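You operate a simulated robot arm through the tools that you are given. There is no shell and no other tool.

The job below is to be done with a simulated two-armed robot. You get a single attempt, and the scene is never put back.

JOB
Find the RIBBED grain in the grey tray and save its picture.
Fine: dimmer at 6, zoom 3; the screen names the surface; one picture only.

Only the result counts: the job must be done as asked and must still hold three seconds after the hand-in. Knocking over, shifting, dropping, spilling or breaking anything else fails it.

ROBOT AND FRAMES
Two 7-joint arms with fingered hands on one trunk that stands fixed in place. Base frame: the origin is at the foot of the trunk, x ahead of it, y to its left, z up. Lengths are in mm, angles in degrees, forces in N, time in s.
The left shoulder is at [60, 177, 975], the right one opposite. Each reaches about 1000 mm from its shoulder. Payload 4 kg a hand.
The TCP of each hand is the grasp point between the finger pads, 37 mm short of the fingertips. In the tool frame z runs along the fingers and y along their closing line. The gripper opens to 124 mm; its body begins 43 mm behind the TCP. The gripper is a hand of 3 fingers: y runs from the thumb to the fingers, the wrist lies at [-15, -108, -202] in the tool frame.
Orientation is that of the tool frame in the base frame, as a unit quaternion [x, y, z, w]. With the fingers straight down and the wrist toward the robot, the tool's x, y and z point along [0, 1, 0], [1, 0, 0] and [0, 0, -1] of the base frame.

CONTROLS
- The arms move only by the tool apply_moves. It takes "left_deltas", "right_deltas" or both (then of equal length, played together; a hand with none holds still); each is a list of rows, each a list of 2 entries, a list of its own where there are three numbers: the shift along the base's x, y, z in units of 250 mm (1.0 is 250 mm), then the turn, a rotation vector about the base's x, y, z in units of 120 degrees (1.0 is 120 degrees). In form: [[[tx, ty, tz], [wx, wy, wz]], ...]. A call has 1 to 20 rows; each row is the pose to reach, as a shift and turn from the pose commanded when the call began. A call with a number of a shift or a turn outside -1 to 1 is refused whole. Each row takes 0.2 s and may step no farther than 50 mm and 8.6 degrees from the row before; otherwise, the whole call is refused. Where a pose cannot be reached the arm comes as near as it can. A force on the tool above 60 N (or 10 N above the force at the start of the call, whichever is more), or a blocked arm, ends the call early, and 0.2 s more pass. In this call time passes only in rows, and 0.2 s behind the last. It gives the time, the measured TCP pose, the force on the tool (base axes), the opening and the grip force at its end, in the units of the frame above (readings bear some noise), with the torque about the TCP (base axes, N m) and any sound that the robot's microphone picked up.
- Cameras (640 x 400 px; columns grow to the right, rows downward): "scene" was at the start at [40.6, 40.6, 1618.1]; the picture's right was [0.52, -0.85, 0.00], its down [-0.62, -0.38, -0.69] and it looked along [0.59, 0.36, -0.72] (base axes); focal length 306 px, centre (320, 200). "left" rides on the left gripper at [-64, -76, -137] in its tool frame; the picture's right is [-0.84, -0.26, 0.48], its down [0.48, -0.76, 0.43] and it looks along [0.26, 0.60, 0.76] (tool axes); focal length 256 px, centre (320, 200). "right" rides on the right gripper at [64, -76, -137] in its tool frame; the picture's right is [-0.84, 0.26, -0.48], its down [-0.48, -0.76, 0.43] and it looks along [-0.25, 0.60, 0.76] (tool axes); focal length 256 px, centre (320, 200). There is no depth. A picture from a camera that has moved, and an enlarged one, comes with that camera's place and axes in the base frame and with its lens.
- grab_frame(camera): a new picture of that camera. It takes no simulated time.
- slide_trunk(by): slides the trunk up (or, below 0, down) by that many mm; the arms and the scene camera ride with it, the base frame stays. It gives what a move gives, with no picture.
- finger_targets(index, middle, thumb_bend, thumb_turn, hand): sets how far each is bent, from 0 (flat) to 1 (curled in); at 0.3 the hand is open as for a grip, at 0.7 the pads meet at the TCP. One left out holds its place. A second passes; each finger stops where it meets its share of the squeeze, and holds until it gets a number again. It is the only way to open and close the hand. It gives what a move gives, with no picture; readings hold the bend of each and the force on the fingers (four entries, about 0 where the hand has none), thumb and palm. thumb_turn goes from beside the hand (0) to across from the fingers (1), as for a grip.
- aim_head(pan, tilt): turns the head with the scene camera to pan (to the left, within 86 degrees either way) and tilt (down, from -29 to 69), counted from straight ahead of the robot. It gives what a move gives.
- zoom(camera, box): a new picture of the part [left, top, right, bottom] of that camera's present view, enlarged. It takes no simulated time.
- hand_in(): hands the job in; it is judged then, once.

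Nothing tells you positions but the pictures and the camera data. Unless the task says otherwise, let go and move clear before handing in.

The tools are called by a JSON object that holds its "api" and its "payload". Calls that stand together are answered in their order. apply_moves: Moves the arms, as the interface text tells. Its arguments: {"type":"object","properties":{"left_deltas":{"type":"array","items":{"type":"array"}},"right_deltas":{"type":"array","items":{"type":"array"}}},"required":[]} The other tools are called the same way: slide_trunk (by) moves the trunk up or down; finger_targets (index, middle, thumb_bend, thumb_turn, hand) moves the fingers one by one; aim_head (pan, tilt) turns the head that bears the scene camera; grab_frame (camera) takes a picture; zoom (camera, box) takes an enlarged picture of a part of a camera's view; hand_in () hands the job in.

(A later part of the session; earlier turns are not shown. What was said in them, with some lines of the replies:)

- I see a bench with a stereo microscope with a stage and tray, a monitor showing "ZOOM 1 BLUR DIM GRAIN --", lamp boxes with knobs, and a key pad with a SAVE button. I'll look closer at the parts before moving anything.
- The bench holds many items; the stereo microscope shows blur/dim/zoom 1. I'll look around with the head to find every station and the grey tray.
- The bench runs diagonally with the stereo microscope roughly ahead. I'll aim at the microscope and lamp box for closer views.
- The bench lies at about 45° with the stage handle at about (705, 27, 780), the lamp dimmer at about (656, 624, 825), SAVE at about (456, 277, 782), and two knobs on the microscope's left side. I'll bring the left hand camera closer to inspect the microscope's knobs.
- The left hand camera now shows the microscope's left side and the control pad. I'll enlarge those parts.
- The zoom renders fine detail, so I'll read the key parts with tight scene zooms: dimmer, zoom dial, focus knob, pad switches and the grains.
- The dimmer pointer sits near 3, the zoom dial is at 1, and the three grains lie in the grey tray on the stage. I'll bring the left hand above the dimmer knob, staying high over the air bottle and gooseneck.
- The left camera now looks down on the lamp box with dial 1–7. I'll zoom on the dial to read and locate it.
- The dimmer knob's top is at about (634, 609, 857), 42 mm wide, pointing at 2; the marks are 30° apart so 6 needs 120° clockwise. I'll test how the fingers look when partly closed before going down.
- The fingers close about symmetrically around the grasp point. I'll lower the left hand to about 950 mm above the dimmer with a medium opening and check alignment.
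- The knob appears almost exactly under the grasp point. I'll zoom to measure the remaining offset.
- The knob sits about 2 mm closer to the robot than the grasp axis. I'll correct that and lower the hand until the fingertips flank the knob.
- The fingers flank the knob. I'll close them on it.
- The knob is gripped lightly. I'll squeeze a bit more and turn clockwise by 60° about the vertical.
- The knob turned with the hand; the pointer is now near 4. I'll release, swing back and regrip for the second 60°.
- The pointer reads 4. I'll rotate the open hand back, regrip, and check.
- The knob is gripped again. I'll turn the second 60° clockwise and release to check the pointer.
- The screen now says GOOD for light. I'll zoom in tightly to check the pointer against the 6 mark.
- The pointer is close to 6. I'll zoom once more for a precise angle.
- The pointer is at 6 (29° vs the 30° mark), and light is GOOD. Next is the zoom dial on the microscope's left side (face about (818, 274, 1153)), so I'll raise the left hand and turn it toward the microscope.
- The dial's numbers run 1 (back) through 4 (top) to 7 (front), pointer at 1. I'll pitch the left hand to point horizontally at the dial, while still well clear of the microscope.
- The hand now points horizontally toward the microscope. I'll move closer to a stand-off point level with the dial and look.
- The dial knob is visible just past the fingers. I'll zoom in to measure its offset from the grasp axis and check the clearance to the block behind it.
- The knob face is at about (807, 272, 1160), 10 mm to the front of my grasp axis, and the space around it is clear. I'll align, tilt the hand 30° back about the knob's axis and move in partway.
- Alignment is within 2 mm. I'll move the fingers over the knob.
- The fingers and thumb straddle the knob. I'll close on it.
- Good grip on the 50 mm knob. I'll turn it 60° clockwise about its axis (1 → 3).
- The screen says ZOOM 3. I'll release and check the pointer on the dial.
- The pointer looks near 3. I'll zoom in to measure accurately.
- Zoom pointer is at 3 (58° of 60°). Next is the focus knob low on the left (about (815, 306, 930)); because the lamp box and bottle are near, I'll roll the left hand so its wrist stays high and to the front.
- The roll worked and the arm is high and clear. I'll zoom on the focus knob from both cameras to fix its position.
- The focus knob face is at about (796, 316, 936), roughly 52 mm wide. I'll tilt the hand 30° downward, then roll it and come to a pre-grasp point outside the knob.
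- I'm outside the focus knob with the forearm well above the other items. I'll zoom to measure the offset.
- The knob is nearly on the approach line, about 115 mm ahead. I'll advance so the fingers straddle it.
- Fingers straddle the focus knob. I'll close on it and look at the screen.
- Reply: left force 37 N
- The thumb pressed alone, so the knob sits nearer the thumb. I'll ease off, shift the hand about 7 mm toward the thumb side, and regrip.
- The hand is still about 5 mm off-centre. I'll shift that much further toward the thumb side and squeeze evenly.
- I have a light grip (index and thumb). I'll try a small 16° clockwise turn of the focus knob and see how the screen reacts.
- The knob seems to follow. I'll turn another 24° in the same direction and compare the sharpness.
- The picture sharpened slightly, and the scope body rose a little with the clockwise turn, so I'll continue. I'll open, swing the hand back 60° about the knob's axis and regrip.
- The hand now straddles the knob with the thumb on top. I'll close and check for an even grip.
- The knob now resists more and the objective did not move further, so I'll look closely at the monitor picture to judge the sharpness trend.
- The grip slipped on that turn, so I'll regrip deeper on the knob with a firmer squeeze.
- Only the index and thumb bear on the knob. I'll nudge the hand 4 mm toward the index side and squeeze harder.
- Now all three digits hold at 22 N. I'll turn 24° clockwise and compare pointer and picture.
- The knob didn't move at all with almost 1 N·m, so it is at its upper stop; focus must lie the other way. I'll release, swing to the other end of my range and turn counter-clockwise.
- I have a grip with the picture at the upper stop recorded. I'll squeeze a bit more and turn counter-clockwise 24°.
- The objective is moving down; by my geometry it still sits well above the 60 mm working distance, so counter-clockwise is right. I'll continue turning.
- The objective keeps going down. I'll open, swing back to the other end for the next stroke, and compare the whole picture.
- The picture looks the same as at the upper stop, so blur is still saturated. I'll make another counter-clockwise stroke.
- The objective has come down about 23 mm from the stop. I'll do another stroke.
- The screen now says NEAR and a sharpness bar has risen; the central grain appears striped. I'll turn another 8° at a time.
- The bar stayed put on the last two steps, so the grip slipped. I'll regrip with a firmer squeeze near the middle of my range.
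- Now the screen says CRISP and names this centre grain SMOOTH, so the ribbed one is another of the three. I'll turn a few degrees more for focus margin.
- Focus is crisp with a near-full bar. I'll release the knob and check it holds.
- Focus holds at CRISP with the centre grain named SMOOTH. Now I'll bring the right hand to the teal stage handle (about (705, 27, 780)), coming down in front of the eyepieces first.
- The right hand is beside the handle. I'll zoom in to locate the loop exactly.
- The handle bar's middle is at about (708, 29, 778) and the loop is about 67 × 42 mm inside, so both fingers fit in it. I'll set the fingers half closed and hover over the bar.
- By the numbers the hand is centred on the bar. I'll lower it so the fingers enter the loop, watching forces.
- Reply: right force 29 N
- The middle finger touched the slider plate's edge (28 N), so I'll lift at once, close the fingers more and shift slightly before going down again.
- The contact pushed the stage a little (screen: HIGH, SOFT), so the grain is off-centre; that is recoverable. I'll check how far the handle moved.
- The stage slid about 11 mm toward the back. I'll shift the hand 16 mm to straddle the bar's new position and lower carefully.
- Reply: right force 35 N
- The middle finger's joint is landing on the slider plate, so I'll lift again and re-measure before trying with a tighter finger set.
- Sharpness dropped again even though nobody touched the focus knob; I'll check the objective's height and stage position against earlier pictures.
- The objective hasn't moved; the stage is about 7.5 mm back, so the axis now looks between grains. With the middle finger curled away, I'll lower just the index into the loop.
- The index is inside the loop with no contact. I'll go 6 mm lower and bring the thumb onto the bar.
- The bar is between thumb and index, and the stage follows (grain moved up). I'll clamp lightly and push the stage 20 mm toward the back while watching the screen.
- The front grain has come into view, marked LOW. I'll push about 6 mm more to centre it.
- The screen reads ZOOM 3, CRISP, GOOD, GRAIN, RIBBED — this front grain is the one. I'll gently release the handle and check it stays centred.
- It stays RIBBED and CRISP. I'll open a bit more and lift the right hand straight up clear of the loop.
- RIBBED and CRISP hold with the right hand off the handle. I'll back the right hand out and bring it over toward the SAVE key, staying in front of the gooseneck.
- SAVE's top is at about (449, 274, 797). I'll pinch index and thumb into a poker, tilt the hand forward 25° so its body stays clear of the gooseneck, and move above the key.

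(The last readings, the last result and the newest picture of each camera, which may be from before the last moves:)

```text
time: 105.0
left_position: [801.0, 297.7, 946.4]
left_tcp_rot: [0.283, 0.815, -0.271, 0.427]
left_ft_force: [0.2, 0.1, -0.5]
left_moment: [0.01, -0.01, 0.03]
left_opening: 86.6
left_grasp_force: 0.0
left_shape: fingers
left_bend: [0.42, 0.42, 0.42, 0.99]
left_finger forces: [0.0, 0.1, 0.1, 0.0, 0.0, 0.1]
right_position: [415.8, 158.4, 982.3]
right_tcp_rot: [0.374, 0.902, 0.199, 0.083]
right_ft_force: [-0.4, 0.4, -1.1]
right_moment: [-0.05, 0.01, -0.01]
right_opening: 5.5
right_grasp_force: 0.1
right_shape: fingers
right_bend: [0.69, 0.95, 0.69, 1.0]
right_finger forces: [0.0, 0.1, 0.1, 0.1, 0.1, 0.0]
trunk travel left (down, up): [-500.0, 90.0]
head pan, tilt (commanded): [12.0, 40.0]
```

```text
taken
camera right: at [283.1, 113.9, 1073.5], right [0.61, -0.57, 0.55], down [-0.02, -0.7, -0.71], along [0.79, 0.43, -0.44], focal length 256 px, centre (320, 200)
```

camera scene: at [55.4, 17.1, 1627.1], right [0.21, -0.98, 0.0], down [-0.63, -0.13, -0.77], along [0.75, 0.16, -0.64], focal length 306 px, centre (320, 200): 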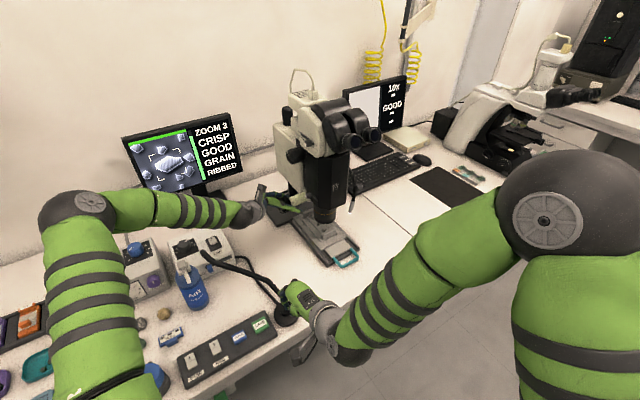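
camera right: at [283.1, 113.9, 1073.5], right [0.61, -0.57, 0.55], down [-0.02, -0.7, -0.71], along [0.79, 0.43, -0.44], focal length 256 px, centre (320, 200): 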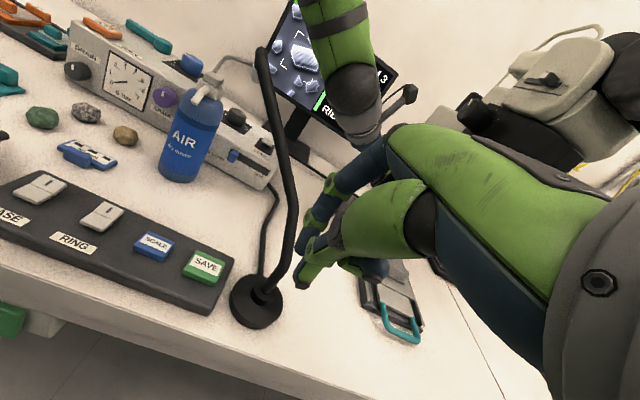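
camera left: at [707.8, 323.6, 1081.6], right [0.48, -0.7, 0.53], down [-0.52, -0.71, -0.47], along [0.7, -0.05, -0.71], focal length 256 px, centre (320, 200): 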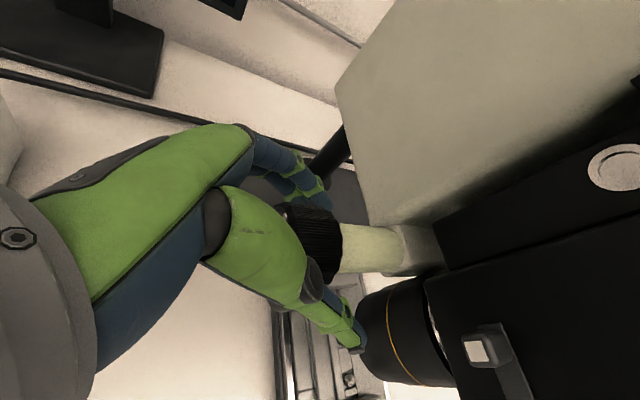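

The hand is clear of the gooseneck. I'll descend a little short of the key and then check the fingertip position against SAVE.

{"api": "apply_moves", "payload": {"right_deltas": [[[0.01, 0.12, -0.06], [0, 0, 0]], [[0.02, 0.24, -0.13], [0, 0, 0]], [[0.03, 0.366, -0.2], [0, 0, 0]], [[0.03, 0.366, -0.34], [0, 0, 0]], [[0.03, 0.366, -0.48], [0, 0, 0]]]}}

{"api": "grab_frame", "payload": {"camera": "right"}}

{"api": "zoom", "payload": {"camera": "scene", "box": [210, 270, 330, 360]}}

```text
time: 106.2
left_position: [802.2, 297.2, 946.4]
left_tcp_rot: [0.283, 0.815, -0.272, 0.426]
left_ft_force: [0.4, 0.5, 0.5]
left_moment: [0.03, -0.01, -0.02]
left_opening: 86.6
left_grasp_force: 0.1
left_shape: fingers
left_bend: [0.42, 0.42, 0.42, 0.99]
left_finger forces: [0.1, 0.1, 0.1, 0.1, 0.0, 0.0]
right_position: [424.8, 249.4, 861.9]
right_tcp_rot: [0.374, 0.902, 0.2, 0.083]
right_ft_force: [0.6, 0.5, 0.0]
right_moment: [-0.01, 0.0, 0.02]
right_opening: 5.8
right_grasp_force: 0.0
right_shape: fingers
right_bend: [0.69, 0.95, 0.69, 1.0]
right_finger forces: [0.0, 0.1, 0.0, 0.0, 0.0, 0.0]
trunk travel left (down, up): [-500.0, 90.0]
head pan, tilt (commanded): [12.0, 40.0]
```

```text
taken
camera right: at [290.9, 205.1, 953.6], right [0.61, -0.57, 0.55], down [-0.02, -0.7, -0.72], along [0.79, 0.43, -0.44], focal length 256 px, centre (320, 200)
```

right: 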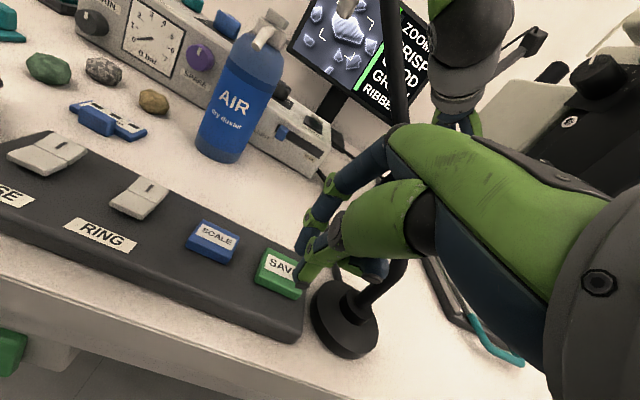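

```text
4.44 times, centred on (270, 315) of scene
camera zoom: at [55.8, 16.6, 1627.1], right [0.21, -0.98, 0.0], down [-0.63, -0.13, -0.77], along [0.75, 0.16, -0.64], focal length 1360 px, centre (542, -311)
```

zoom: 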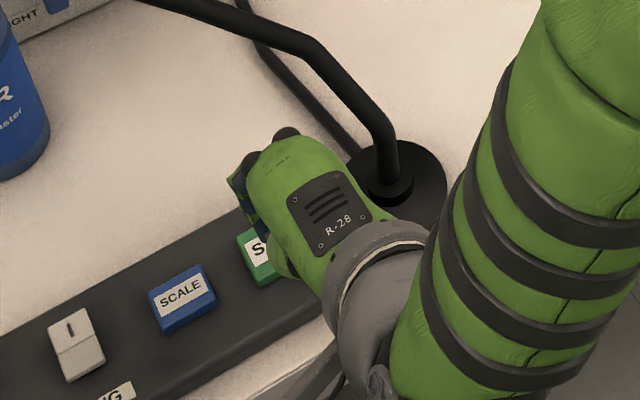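

{"api": "zoom", "payload": {"camera": "right", "box": [230, 180, 410, 340]}}

{"api": "zoom", "payload": {"camera": "right", "box": [250, 230, 330, 310]}}

```text
2.50 times, centred on (320, 260) of right
camera zoom: at [290.9, 205.1, 953.6], right [0.61, -0.57, 0.55], down [-0.02, -0.7, -0.72], along [0.79, 0.43, -0.44], focal length 640 px, centre (320, 50)
```

zoom: 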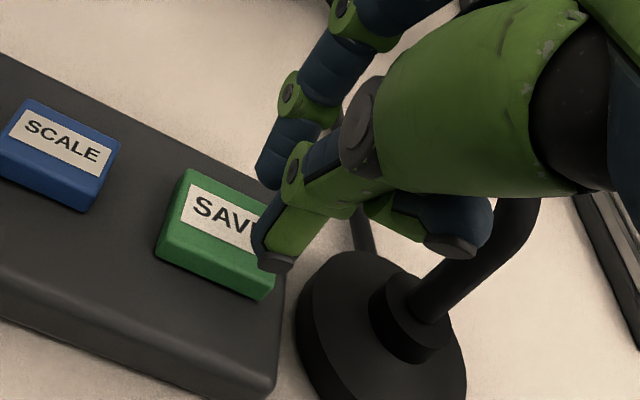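

```text
5.00 times, centred on (290, 270) of right
camera zoom: at [290.9, 205.1, 953.6], right [0.61, -0.57, 0.55], down [-0.02, -0.7, -0.72], along [0.79, 0.43, -0.44], focal length 1280 px, centre (470, -150)
```

zoom: 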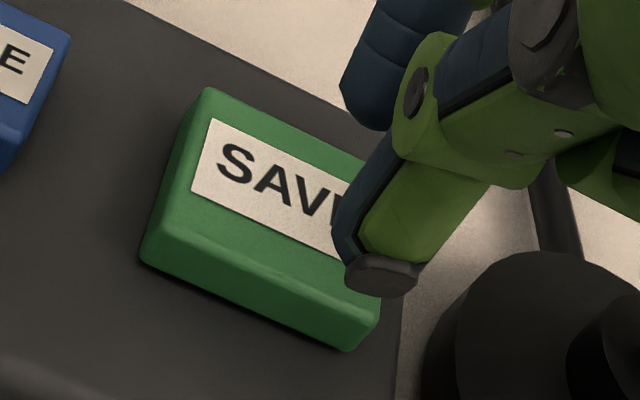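

The fingertip is about 30 mm short of the key centre. I'll shift over the key at this height and recheck.

{"api": "apply_moves", "payload": {"right_deltas": [[[0.034, 0.053, 0], [0, 0, 0]], [[0.069, 0.106, 0], [0, 0, 0]]]}}

{"api": "zoom", "payload": {"camera": "right", "box": [230, 180, 410, 340]}}

{"api": "zoom", "payload": {"camera": "right", "box": [250, 230, 330, 310]}}

{"api": "zoom", "payload": {"camera": "scene", "box": [110, 110, 230, 200]}}

```text
time: 106.8
left_position: [801.6, 296.9, 946.4]
left_tcp_rot: [0.283, 0.815, -0.271, 0.426]
left_ft_force: [0.9, 0.8, -0.6]
left_moment: [-0.02, 0.02, 0.01]
left_opening: 86.7
left_grasp_force: 0.1
left_shape: fingers
left_bend: [0.42, 0.42, 0.42, 0.99]
left_finger forces: [0.0, 0.0, 0.0, 0.0, 0.1, 0.0]
right_position: [440.9, 275.4, 861.0]
right_tcp_rot: [0.373, 0.902, 0.2, 0.083]
right_ft_force: [0.9, 0.5, -0.9]
right_moment: [0.02, 0.01, -0.03]
right_opening: 5.5
right_grasp_force: 0.1
right_shape: fingers
right_bend: [0.69, 0.95, 0.69, 1.0]
right_finger forces: [0.0, 0.0, 0.0, 0.0, 0.0, 0.1]
trunk travel left (down, up): [-500.0, 90.0]
head pan, tilt (commanded): [12.0, 40.0]
```

```text
2.50 times, centred on (320, 260) of right
camera zoom: at [307.4, 231.7, 953.6], right [0.61, -0.57, 0.55], down [-0.02, -0.7, -0.71], along [0.79, 0.43, -0.44], focal length 640 px, centre (320, 50)
```

zoom: 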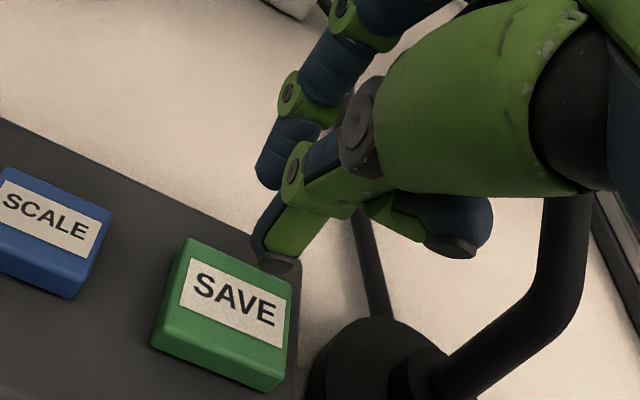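

```text
5.00 times, centred on (290, 270) of right
camera zoom: at [307.4, 231.7, 953.6], right [0.61, -0.57, 0.55], down [-0.02, -0.7, -0.71], along [0.79, 0.43, -0.44], focal length 1280 px, centre (470, -150)
```

zoom: 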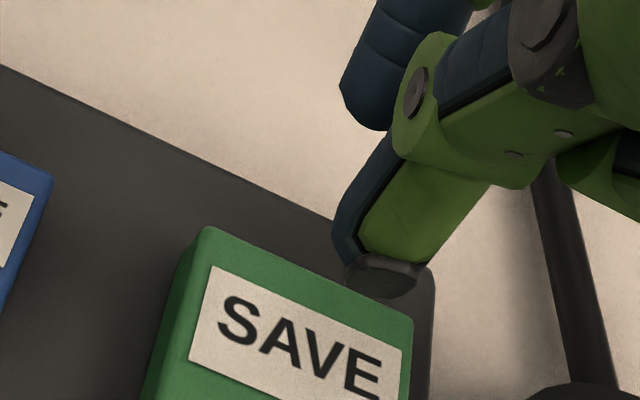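

```text
4.44 times, centred on (170, 155) of scene
camera zoom: at [55.6, 16.7, 1627.1], right [0.21, -0.98, 0.0], down [-0.63, -0.13, -0.77], along [0.75, 0.16, -0.64], focal length 1360 px, centre (987, 400)
```

zoom: 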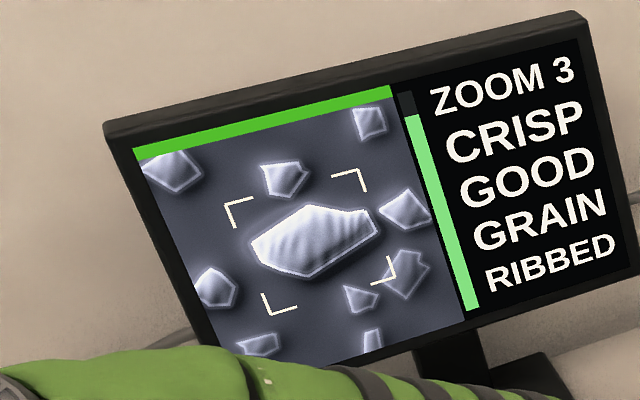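

The fingertip now lines up with the middle of SAVE. I'll lower to just above the key.

{"api": "apply_moves", "payload": {"right_deltas": [[[0.004, 0.004, -0.03], [0, 0, 0]], [[0.008, 0.008, -0.06], [0, 0, 0]], [[0.008, 0.008, -0.076], [0, 0, 0]]]}}

{"api": "zoom", "payload": {"camera": "right", "box": [230, 200, 410, 360]}}

{"api": "zoom", "payload": {"camera": "scene", "box": [220, 290, 310, 350]}}

```text
time: 107.6
left_position: [801.7, 296.2, 947.1]
left_tcp_rot: [0.282, 0.816, -0.271, 0.426]
left_ft_force: [0.5, 0.6, 1.1]
left_moment: [0.01, 0.0, 0.02]
left_opening: 86.9
left_grasp_force: 0.0
left_shape: fingers
left_bend: [0.42, 0.42, 0.42, 0.99]
left_finger forces: [0.0, 0.0, 0.0, 0.1, 0.0, 0.1]
right_position: [442.1, 277.8, 843.7]
right_tcp_rot: [0.374, 0.902, 0.199, 0.083]
right_ft_force: [0.5, 0.0, 0.4]
right_moment: [0.0, 0.02, 0.0]
right_opening: 5.4
right_grasp_force: 0.0
right_shape: fingers
right_bend: [0.69, 0.95, 0.69, 1.0]
right_finger forces: [0.1, 0.0, 0.1, 0.1, 0.1, 0.1]
trunk travel left (down, up): [-500.0, 90.0]
head pan, tilt (commanded): [12.0, 40.0]
```

```text
2.50 times, centred on (320, 280) of right
camera zoom: at [308.9, 233.7, 935.1], right [0.61, -0.57, 0.55], down [-0.02, -0.7, -0.71], along [0.79, 0.43, -0.44], focal length 640 px, centre (320, 0)
```

zoom: 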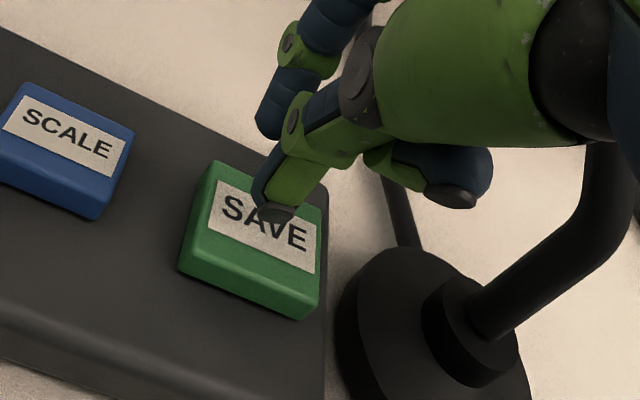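

```text
6.67 times, centred on (265, 320) of scene
camera zoom: at [55.5, 16.5, 1627.1], right [0.21, -0.98, 0.0], down [-0.63, -0.13, -0.77], along [0.75, 0.16, -0.64], focal length 2040 px, centre (687, -600)
```

zoom: 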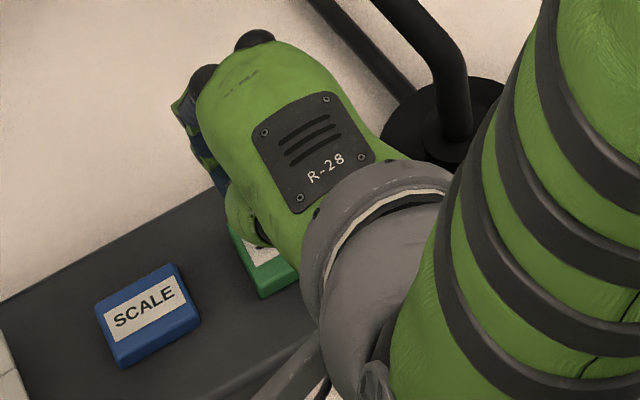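

The tip is right over the SAVE label. I'll press down in small steps, watching force and sound.

{"api": "apply_moves", "payload": {"right_deltas": [[[0, 0, -0.016], [0, 0, 0]], [[0, 0, -0.03], [0, 0, 0]]]}}

{"api": "zoom", "payload": {"camera": "right", "box": [230, 200, 410, 360]}}

{"api": "zoom", "payload": {"camera": "scene", "box": [110, 110, 230, 200]}}

```text
time: 108.2
left_position: [802.8, 297.3, 947.2]
left_tcp_rot: [0.282, 0.816, -0.271, 0.426]
left_ft_force: [-0.9, 0.4, 0.2]
left_moment: [-0.02, -0.01, 0.0]
left_opening: 86.6
left_grasp_force: 0.1
left_shape: fingers
left_bend: [0.42, 0.42, 0.42, 0.99]
left_finger forces: [0.0, 0.0, 0.0, 0.0, 0.0, 0.0]
right_position: [441.9, 278.8, 835.8]
right_tcp_rot: [0.373, 0.902, 0.201, 0.083]
right_ft_force: [0.4, -0.1, 0.6]
right_moment: [0.01, -0.03, -0.02]
right_opening: 5.5
right_grasp_force: 0.1
right_shape: fingers
right_bend: [0.69, 0.95, 0.69, 1.0]
right_finger forces: [0.0, 0.0, 0.0, 0.1, 0.0, 0.0]
trunk travel left (down, up): [-500.0, 90.0]
head pan, tilt (commanded): [12.0, 40.0]
```

```text
2.50 times, centred on (320, 280) of right
camera zoom: at [309.7, 233.5, 927.7], right [0.61, -0.57, 0.55], down [-0.01, -0.7, -0.72], along [0.79, 0.43, -0.44], focal length 640 px, centre (320, 0)
```

zoom: 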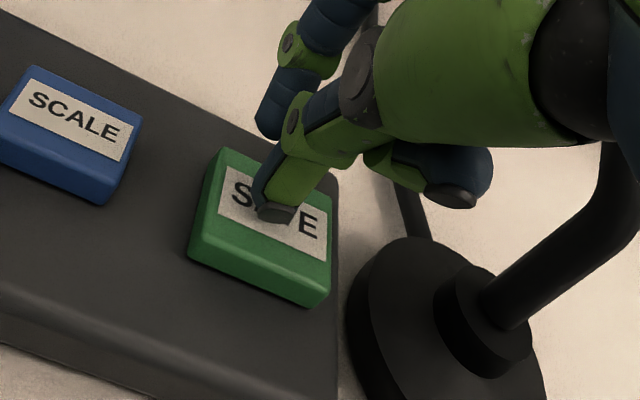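

```text
4.44 times, centred on (170, 155) of scene
camera zoom: at [55.5, 16.5, 1627.1], right [0.21, -0.98, 0.0], down [-0.63, -0.13, -0.77], along [0.75, 0.16, -0.64], focal length 1360 px, centre (987, 400)
```

zoom: 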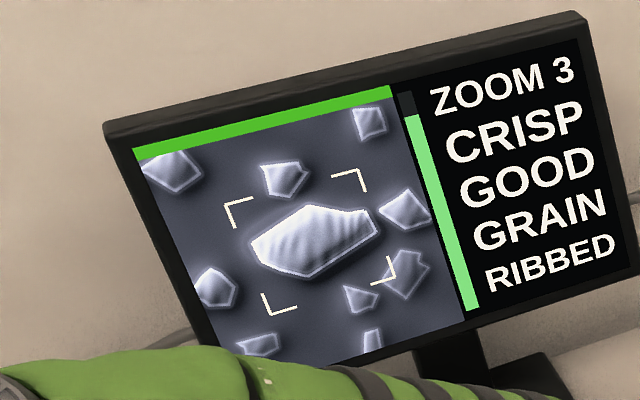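

No contact yet and the screen is still RIBBED and CRISP. I'll continue pressing in small steps.

{"api": "apply_moves", "payload": {"right_deltas": [[[0, 0, -0.014], [0, 0, 0]]]}}

{"api": "zoom", "payload": {"camera": "scene", "box": [110, 110, 230, 200]}}

```text
time: 108.6
left_position: [801.9, 297.5, 946.5]
left_tcp_rot: [0.283, 0.816, -0.271, 0.426]
left_ft_force: [-0.5, 0.0, 0.5]
left_moment: [0.04, -0.01, -0.01]
left_opening: 86.6
left_grasp_force: 0.0
left_shape: fingers
left_bend: [0.42, 0.42, 0.42, 0.99]
left_finger forces: [0.0, 0.1, 0.0, 0.1, 0.1, 0.1]
right_position: [443.0, 276.5, 833.2]
right_tcp_rot: [0.373, 0.902, 0.2, 0.081]
right_ft_force: [-0.3, -1.0, 1.1]
right_moment: [-0.02, 0.02, 0.04]
right_opening: 5.5
right_grasp_force: 0.0
right_shape: fingers
right_bend: [0.69, 0.95, 0.69, 1.0]
right_finger forces: [0.1, 0.0, 0.0, 0.0, 0.6, 0.0]
trunk travel left (down, up): [-500.0, 90.0]
head pan, tilt (commanded): [12.0, 40.0]
```

```text
4.44 times, centred on (170, 155) of scene
camera zoom: at [55.4, 16.5, 1627.1], right [0.21, -0.98, 0.0], down [-0.63, -0.13, -0.77], along [0.75, 0.16, -0.64], focal length 1360 px, centre (987, 400)
```

zoom: 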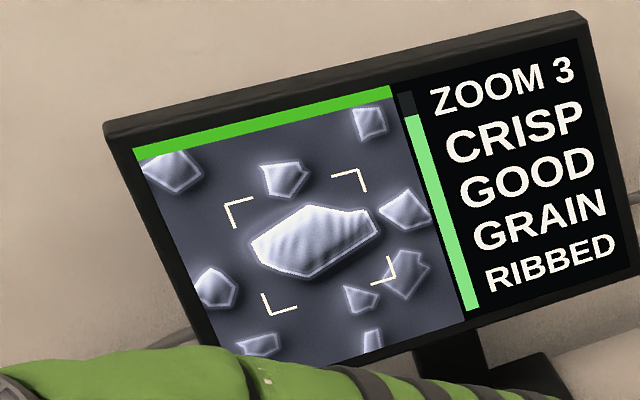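

The thumb just touches the key (0.6 N). I'll press a little further.

{"api": "apply_moves", "payload": {"right_deltas": [[[0, 0, -0.012], [0, 0, 0]]]}}

{"api": "zoom", "payload": {"camera": "scene", "box": [110, 110, 230, 200]}}

```text
time: 109.0
left_position: [801.1, 297.7, 945.7]
left_tcp_rot: [0.283, 0.815, -0.271, 0.427]
left_ft_force: [0.1, -0.3, -1.0]
left_moment: [0.0, -0.03, 0.02]
left_opening: 86.6
left_grasp_force: 0.0
left_shape: fingers
left_bend: [0.42, 0.42, 0.42, 0.99]
left_finger forces: [0.0, 0.0, 0.0, 0.0, 0.0, 0.0]
right_position: [443.7, 276.8, 829.7]
right_tcp_rot: [0.374, 0.902, 0.2, 0.083]
right_ft_force: [-0.2, -0.1, 2.9]
right_moment: [0.01, 0.01, 0.0]
right_opening: 5.0
right_grasp_force: 0.7
right_shape: fingers
right_bend: [0.69, 0.95, 0.69, 1.0]
right_finger forces: [0.0, 0.0, 0.1, 0.0, 2.2, 0.0]
trunk travel left (down, up): [-500.0, 90.0]
head pan, tilt (commanded): [12.0, 40.0]
heard: click
```

```text
4.44 times, centred on (170, 155) of scene
camera zoom: at [55.3, 16.4, 1627.1], right [0.21, -0.98, 0.0], down [-0.63, -0.13, -0.77], along [0.75, 0.16, -0.64], focal length 1360 px, centre (987, 400)
```

zoom: 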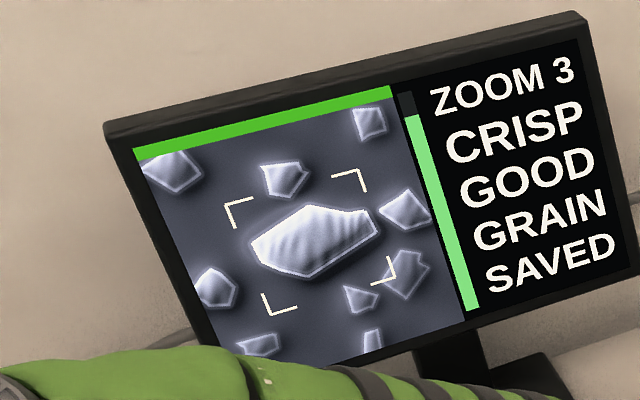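

A click was heard and the screen says SAVED. I'll lift the right hand straight up and back away.

{"api": "apply_moves", "payload": {"right_deltas": [[[0, 0, 0.06], [0, 0, 0]], [[0, 0, 0.12], [0, 0, 0]], [[-0.08, -0.1, 0.16], [0, 0, 0]], [[-0.12, -0.24, 0.26], [0, 0, 0]], [[-0.12, -0.4, 0.38], [0, 0, 0]], [[-0.1, -0.58, 0.46], [0, 0, 0]], [[-0.06, -0.76, 0.5], [0, 0, 0]], [[0, -0.94, 0.52], [0, 0, 0]]]}}

{"api": "zoom", "payload": {"camera": "scene", "box": [110, 110, 230, 200]}}

{"api": "grab_frame", "payload": {"camera": "scene"}}

{"api": "grab_frame", "payload": {"camera": "left"}}

```text
time: 110.8
left_position: [803.2, 297.7, 946.0]
left_tcp_rot: [0.284, 0.815, -0.27, 0.426]
left_ft_force: [0.5, 0.3, -0.1]
left_moment: [0.01, 0.0, 0.01]
left_opening: 86.7
left_grasp_force: 0.1
left_shape: fingers
left_bend: [0.42, 0.42, 0.42, 0.99]
left_finger forces: [0.1, 0.0, 0.0, 0.1, 0.0, 0.0]
right_position: [443.1, 39.5, 962.8]
right_tcp_rot: [0.373, 0.902, 0.2, 0.083]
right_ft_force: [-0.3, 0.6, 0.7]
right_moment: [-0.04, -0.03, 0.02]
right_opening: 4.9
right_grasp_force: 0.2
right_shape: fingers
right_bend: [0.69, 0.95, 0.69, 1.0]
right_finger forces: [0.0, 0.1, 0.0, 0.1, 0.0, 0.0]
trunk travel left (down, up): [-500.0, 90.0]
head pan, tilt (commanded): [12.0, 40.0]
```

```text
4.44 times, centred on (170, 155) of scene
camera zoom: at [55.5, 15.4, 1627.1], right [0.21, -0.98, 0.0], down [-0.63, -0.13, -0.77], along [0.75, 0.16, -0.64], focal length 1360 px, centre (987, 400)
```

zoom: 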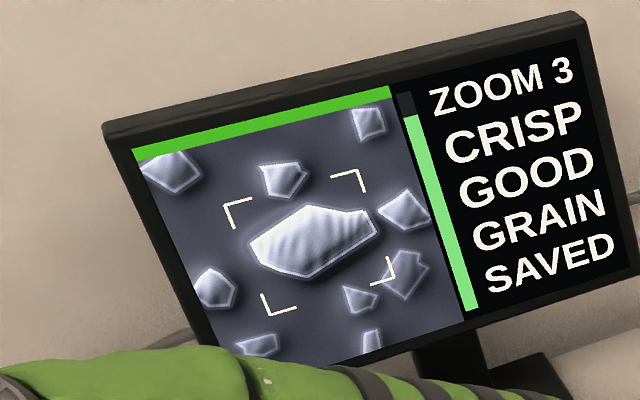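

```text
taken
camera scene: at [55.5, 15.4, 1627.1], right [0.21, -0.98, 0.0], down [-0.63, -0.13, -0.77], along [0.75, 0.16, -0.64], focal length 306 px, centre (320, 200)
```

scene: 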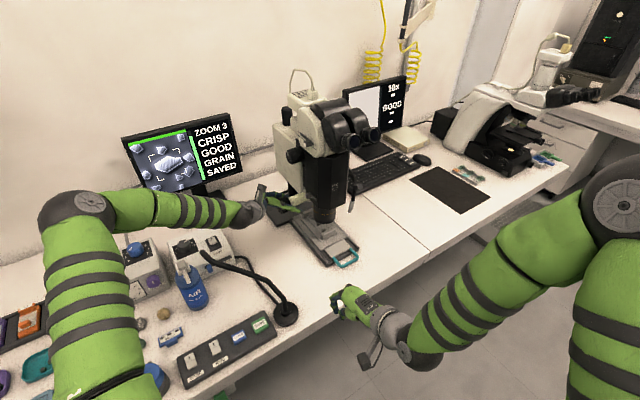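

```text
taken
camera left: at [707.8, 322.8, 1082.0], right [0.48, -0.7, 0.53], down [-0.52, -0.71, -0.47], along [0.7, -0.05, -0.71], focal length 256 px, centre (320, 200)
```

left: 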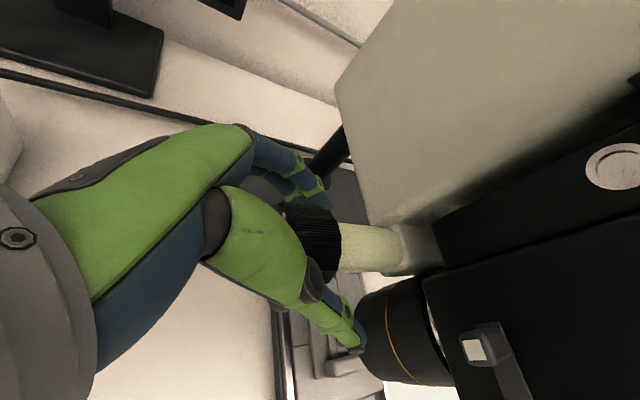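

The picture stays SAVED. Now I'll withdraw the left hand from around the focus knob straight back along its fingers.

{"api": "apply_moves", "payload": {"left_deltas": [[[-0.043, 0.055, 0.039], [0, 0, 0]], [[-0.1, 0.126, 0.09], [0, 0, 0]], [[-0.17, 0.214, 0.154], [0, 0, 0]], [[-0.25, 0.315, 0.226], [0, 0, 0]], [[-0.33, 0.415, 0.3], [0, 0, 0]]]}}

{"api": "grab_frame", "payload": {"camera": "scene"}}

{"api": "zoom", "payload": {"camera": "scene", "box": [110, 100, 330, 240]}}

```text
time: 112.0
left_position: [721.5, 401.3, 1022.1]
left_tcp_rot: [0.283, 0.816, -0.271, 0.426]
left_ft_force: [0.0, -0.7, 0.0]
left_moment: [-0.02, 0.0, -0.01]
left_opening: 86.8
left_grasp_force: 0.1
left_shape: fingers
left_bend: [0.42, 0.42, 0.42, 0.99]
left_finger forces: [0.1, 0.0, 0.1, 0.0, 0.0, 0.0]
right_position: [442.3, 42.0, 962.3]
right_tcp_rot: [0.374, 0.902, 0.2, 0.083]
right_ft_force: [-0.5, -0.2, -0.1]
right_moment: [0.03, 0.0, 0.0]
right_opening: 5.0
right_grasp_force: 0.0
right_shape: fingers
right_bend: [0.69, 0.95, 0.69, 1.0]
right_finger forces: [0.0, 0.1, 0.0, 0.0, 0.0, 0.1]
trunk travel left (down, up): [-500.0, 90.0]
head pan, tilt (commanded): [12.0, 40.0]
```

```text
taken
camera scene: at [54.8, 16.6, 1627.1], right [0.21, -0.98, 0.0], down [-0.63, -0.13, -0.77], along [0.75, 0.16, -0.64], focal length 306 px, centre (320, 200)
```

scene: 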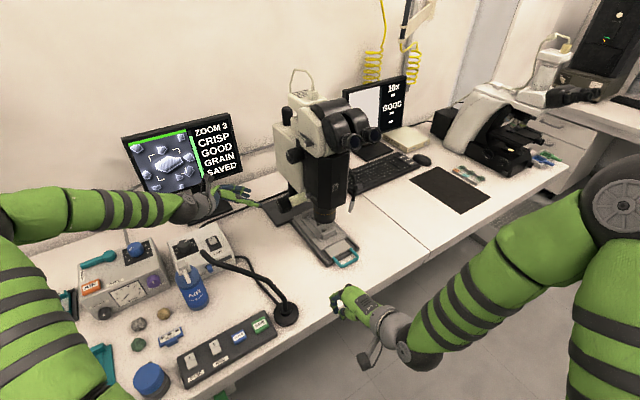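

```text
2.86 times, centred on (220, 170) of scene
camera zoom: at [54.8, 16.6, 1627.1], right [0.21, -0.98, 0.0], down [-0.63, -0.13, -0.77], along [0.75, 0.16, -0.64], focal length 874 px, centre (606, 286)
```

zoom: 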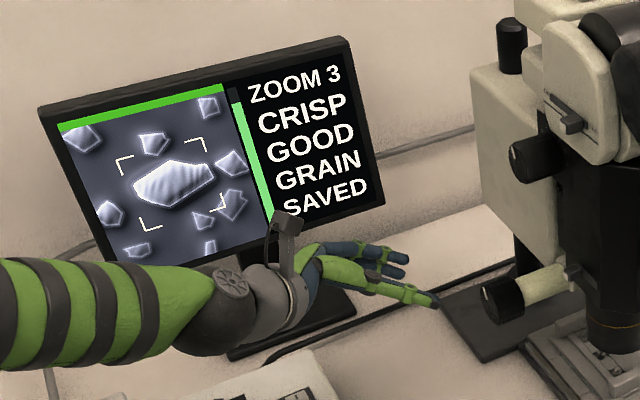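

Both hands are off everything and the screen still reads SAVED with all settings. I'll raise the left hand clear and take a last look over the bench.

{"api": "apply_moves", "payload": {"left_deltas": [[[0, 0, 0.16], [0, 0, 0]], [[-0.04, 0, 0.34], [0, 0, 0]], [[-0.14, 0, 0.52], [0, 0, 0]], [[-0.26, 0, 0.68], [0, 0, 0]]]}}

{"api": "grab_frame", "payload": {"camera": "scene"}}

{"api": "zoom", "payload": {"camera": "scene", "box": [60, 220, 300, 390]}}

{"api": "zoom", "payload": {"camera": "scene", "box": [172, 226, 214, 258]}}

{"api": "zoom", "payload": {"camera": "scene", "box": [110, 100, 330, 240]}}

```text
refused: row 3 steps farther than a row can; nothing moved
```

```text
taken
camera scene: at [54.8, 16.6, 1627.1], right [0.21, -0.98, 0.0], down [-0.63, -0.13, -0.77], along [0.75, 0.16, -0.64], focal length 306 px, centre (320, 200)
```

scene: 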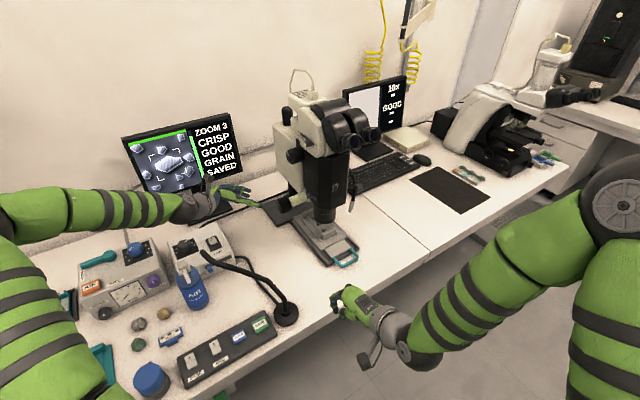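

```text
2.35 times, centred on (180, 305) of scene
camera zoom: at [54.8, 16.6, 1627.1], right [0.21, -0.98, 0.0], down [-0.63, -0.13, -0.77], along [0.75, 0.16, -0.64], focal length 720 px, centre (649, -47)
```

zoom: 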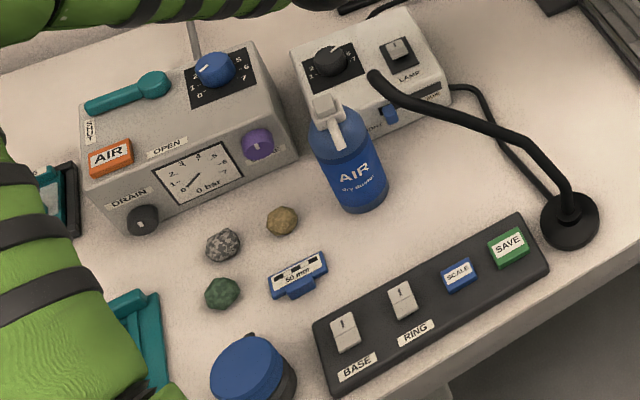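

```text
12.50 times, centred on (193, 242) of scene
camera zoom: at [54.8, 16.6, 1627.1], right [0.21, -0.98, 0.0], down [-0.63, -0.13, -0.77], along [0.75, 0.16, -0.64], focal length 3826 px, centre (1908, -325)
```

zoom: 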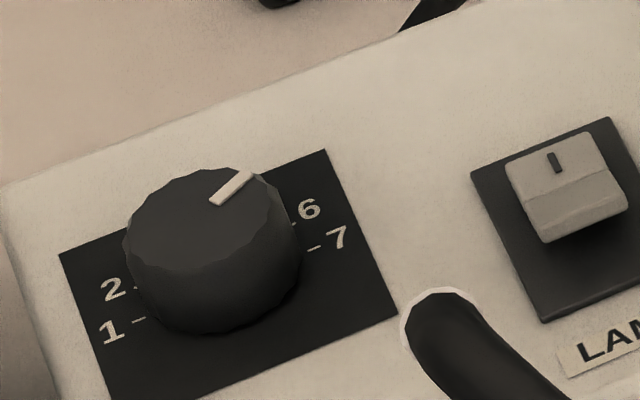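

```text
2.86 times, centred on (220, 170) of scene
camera zoom: at [54.8, 16.6, 1627.1], right [0.21, -0.98, 0.0], down [-0.63, -0.13, -0.77], along [0.75, 0.16, -0.64], focal length 874 px, centre (606, 286)
```

zoom: 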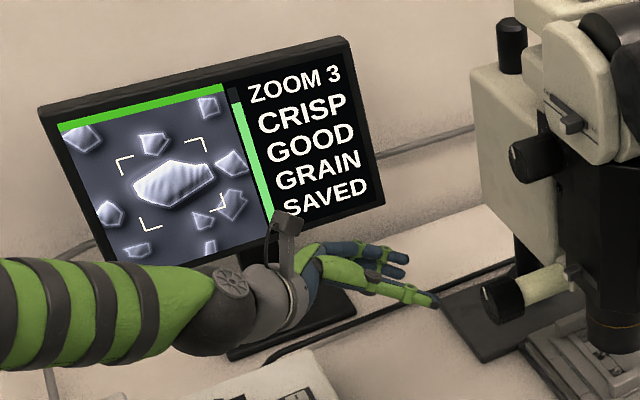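

The bench looks unchanged and the dimmer still points at 6. I'll raise the left hand with smaller steps, then hand in.

{"api": "apply_moves", "payload": {"left_deltas": [[[0, 0, 0.15], [0, 0, 0]], [[-0.03, 0, 0.3], [0, 0, 0]], [[-0.07, 0, 0.45], [0, 0, 0]]]}}

{"api": "grab_frame", "payload": {"camera": "scene"}}

{"api": "zoom", "payload": {"camera": "scene", "box": [110, 100, 330, 240]}}

```text
time: 112.8
left_position: [701.3, 400.9, 1132.9]
left_tcp_rot: [0.283, 0.816, -0.271, 0.426]
left_ft_force: [0.4, 0.1, -0.7]
left_moment: [0.01, -0.03, 0.04]
left_opening: 86.8
left_grasp_force: 0.1
left_shape: fingers
left_bend: [0.42, 0.42, 0.42, 0.99]
left_finger forces: [0.0, 0.0, 0.1, 0.0, 0.0, 0.0]
right_position: [441.9, 41.3, 963.0]
right_tcp_rot: [0.373, 0.902, 0.2, 0.082]
right_ft_force: [-0.4, 0.7, -0.9]
right_moment: [0.04, -0.01, 0.0]
right_opening: 5.1
right_grasp_force: 0.1
right_shape: fingers
right_bend: [0.69, 0.95, 0.69, 1.0]
right_finger forces: [0.1, 0.1, 0.1, 0.1, 0.0, 0.0]
trunk travel left (down, up): [-500.0, 90.0]
head pan, tilt (commanded): [12.0, 40.0]
```

```text
taken
camera scene: at [54.8, 15.8, 1627.1], right [0.21, -0.98, 0.0], down [-0.63, -0.13, -0.77], along [0.75, 0.16, -0.64], focal length 306 px, centre (320, 200)
```

scene: 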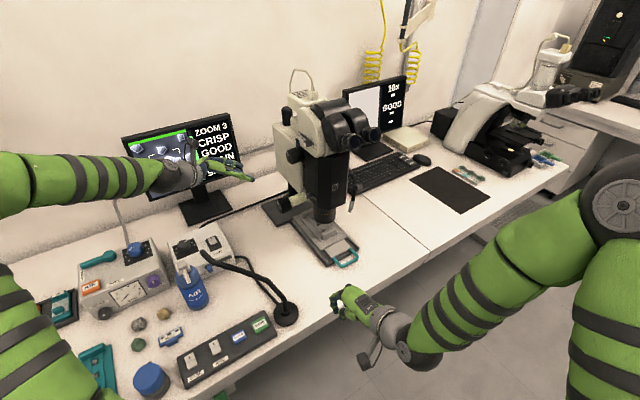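

```text
2.86 times, centred on (220, 170) of scene
camera zoom: at [54.8, 15.8, 1627.1], right [0.21, -0.98, 0.0], down [-0.63, -0.13, -0.77], along [0.75, 0.16, -0.64], focal length 874 px, centre (606, 286)
```

zoom: 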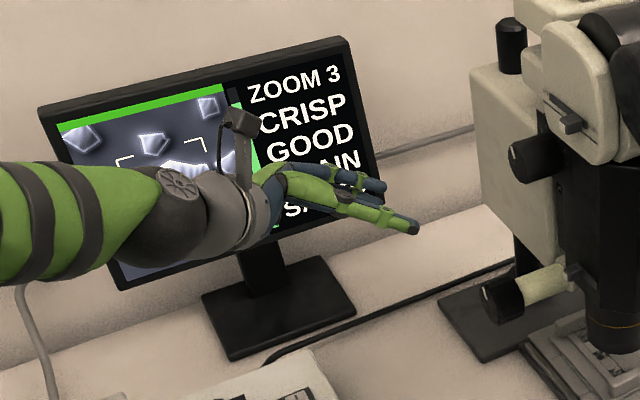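

The ribbed grain was saved once with dimmer 6 and zoom 3, the bench is undisturbed, and both hands are clear. I'm handing in.

{"api": "hand_in", "payload": {}}

```text
The job is handed in.
```

The RIBBED grain in the grey tray is found, and one picture of it is saved. I've handed the job in. It was the front grain of the three on the stage; the middle one read SMOOTH, and I did not look at the back one.

- **Settings:** just before I pressed SAVE, the screen read ZOOM 3, CRISP, GOOD, GRAIN, RIBBED. The dimmer pointer was at 6, about 1° off the mark.
- **Saving:** SAVE clicked once and the screen changed to SAVED.
- **Stage contact:** my right fingers pressed on the stage plate twice while reaching for the handle, at about 30 N. That slid the stage back a few millimetres. I then moved it on to the front grain, and the screen read RIBBED and CRISP after I let go.
- **At hand-in:** both hands were clear, and in the last pictures nothing else on the bench looked moved, tipped or spilled.
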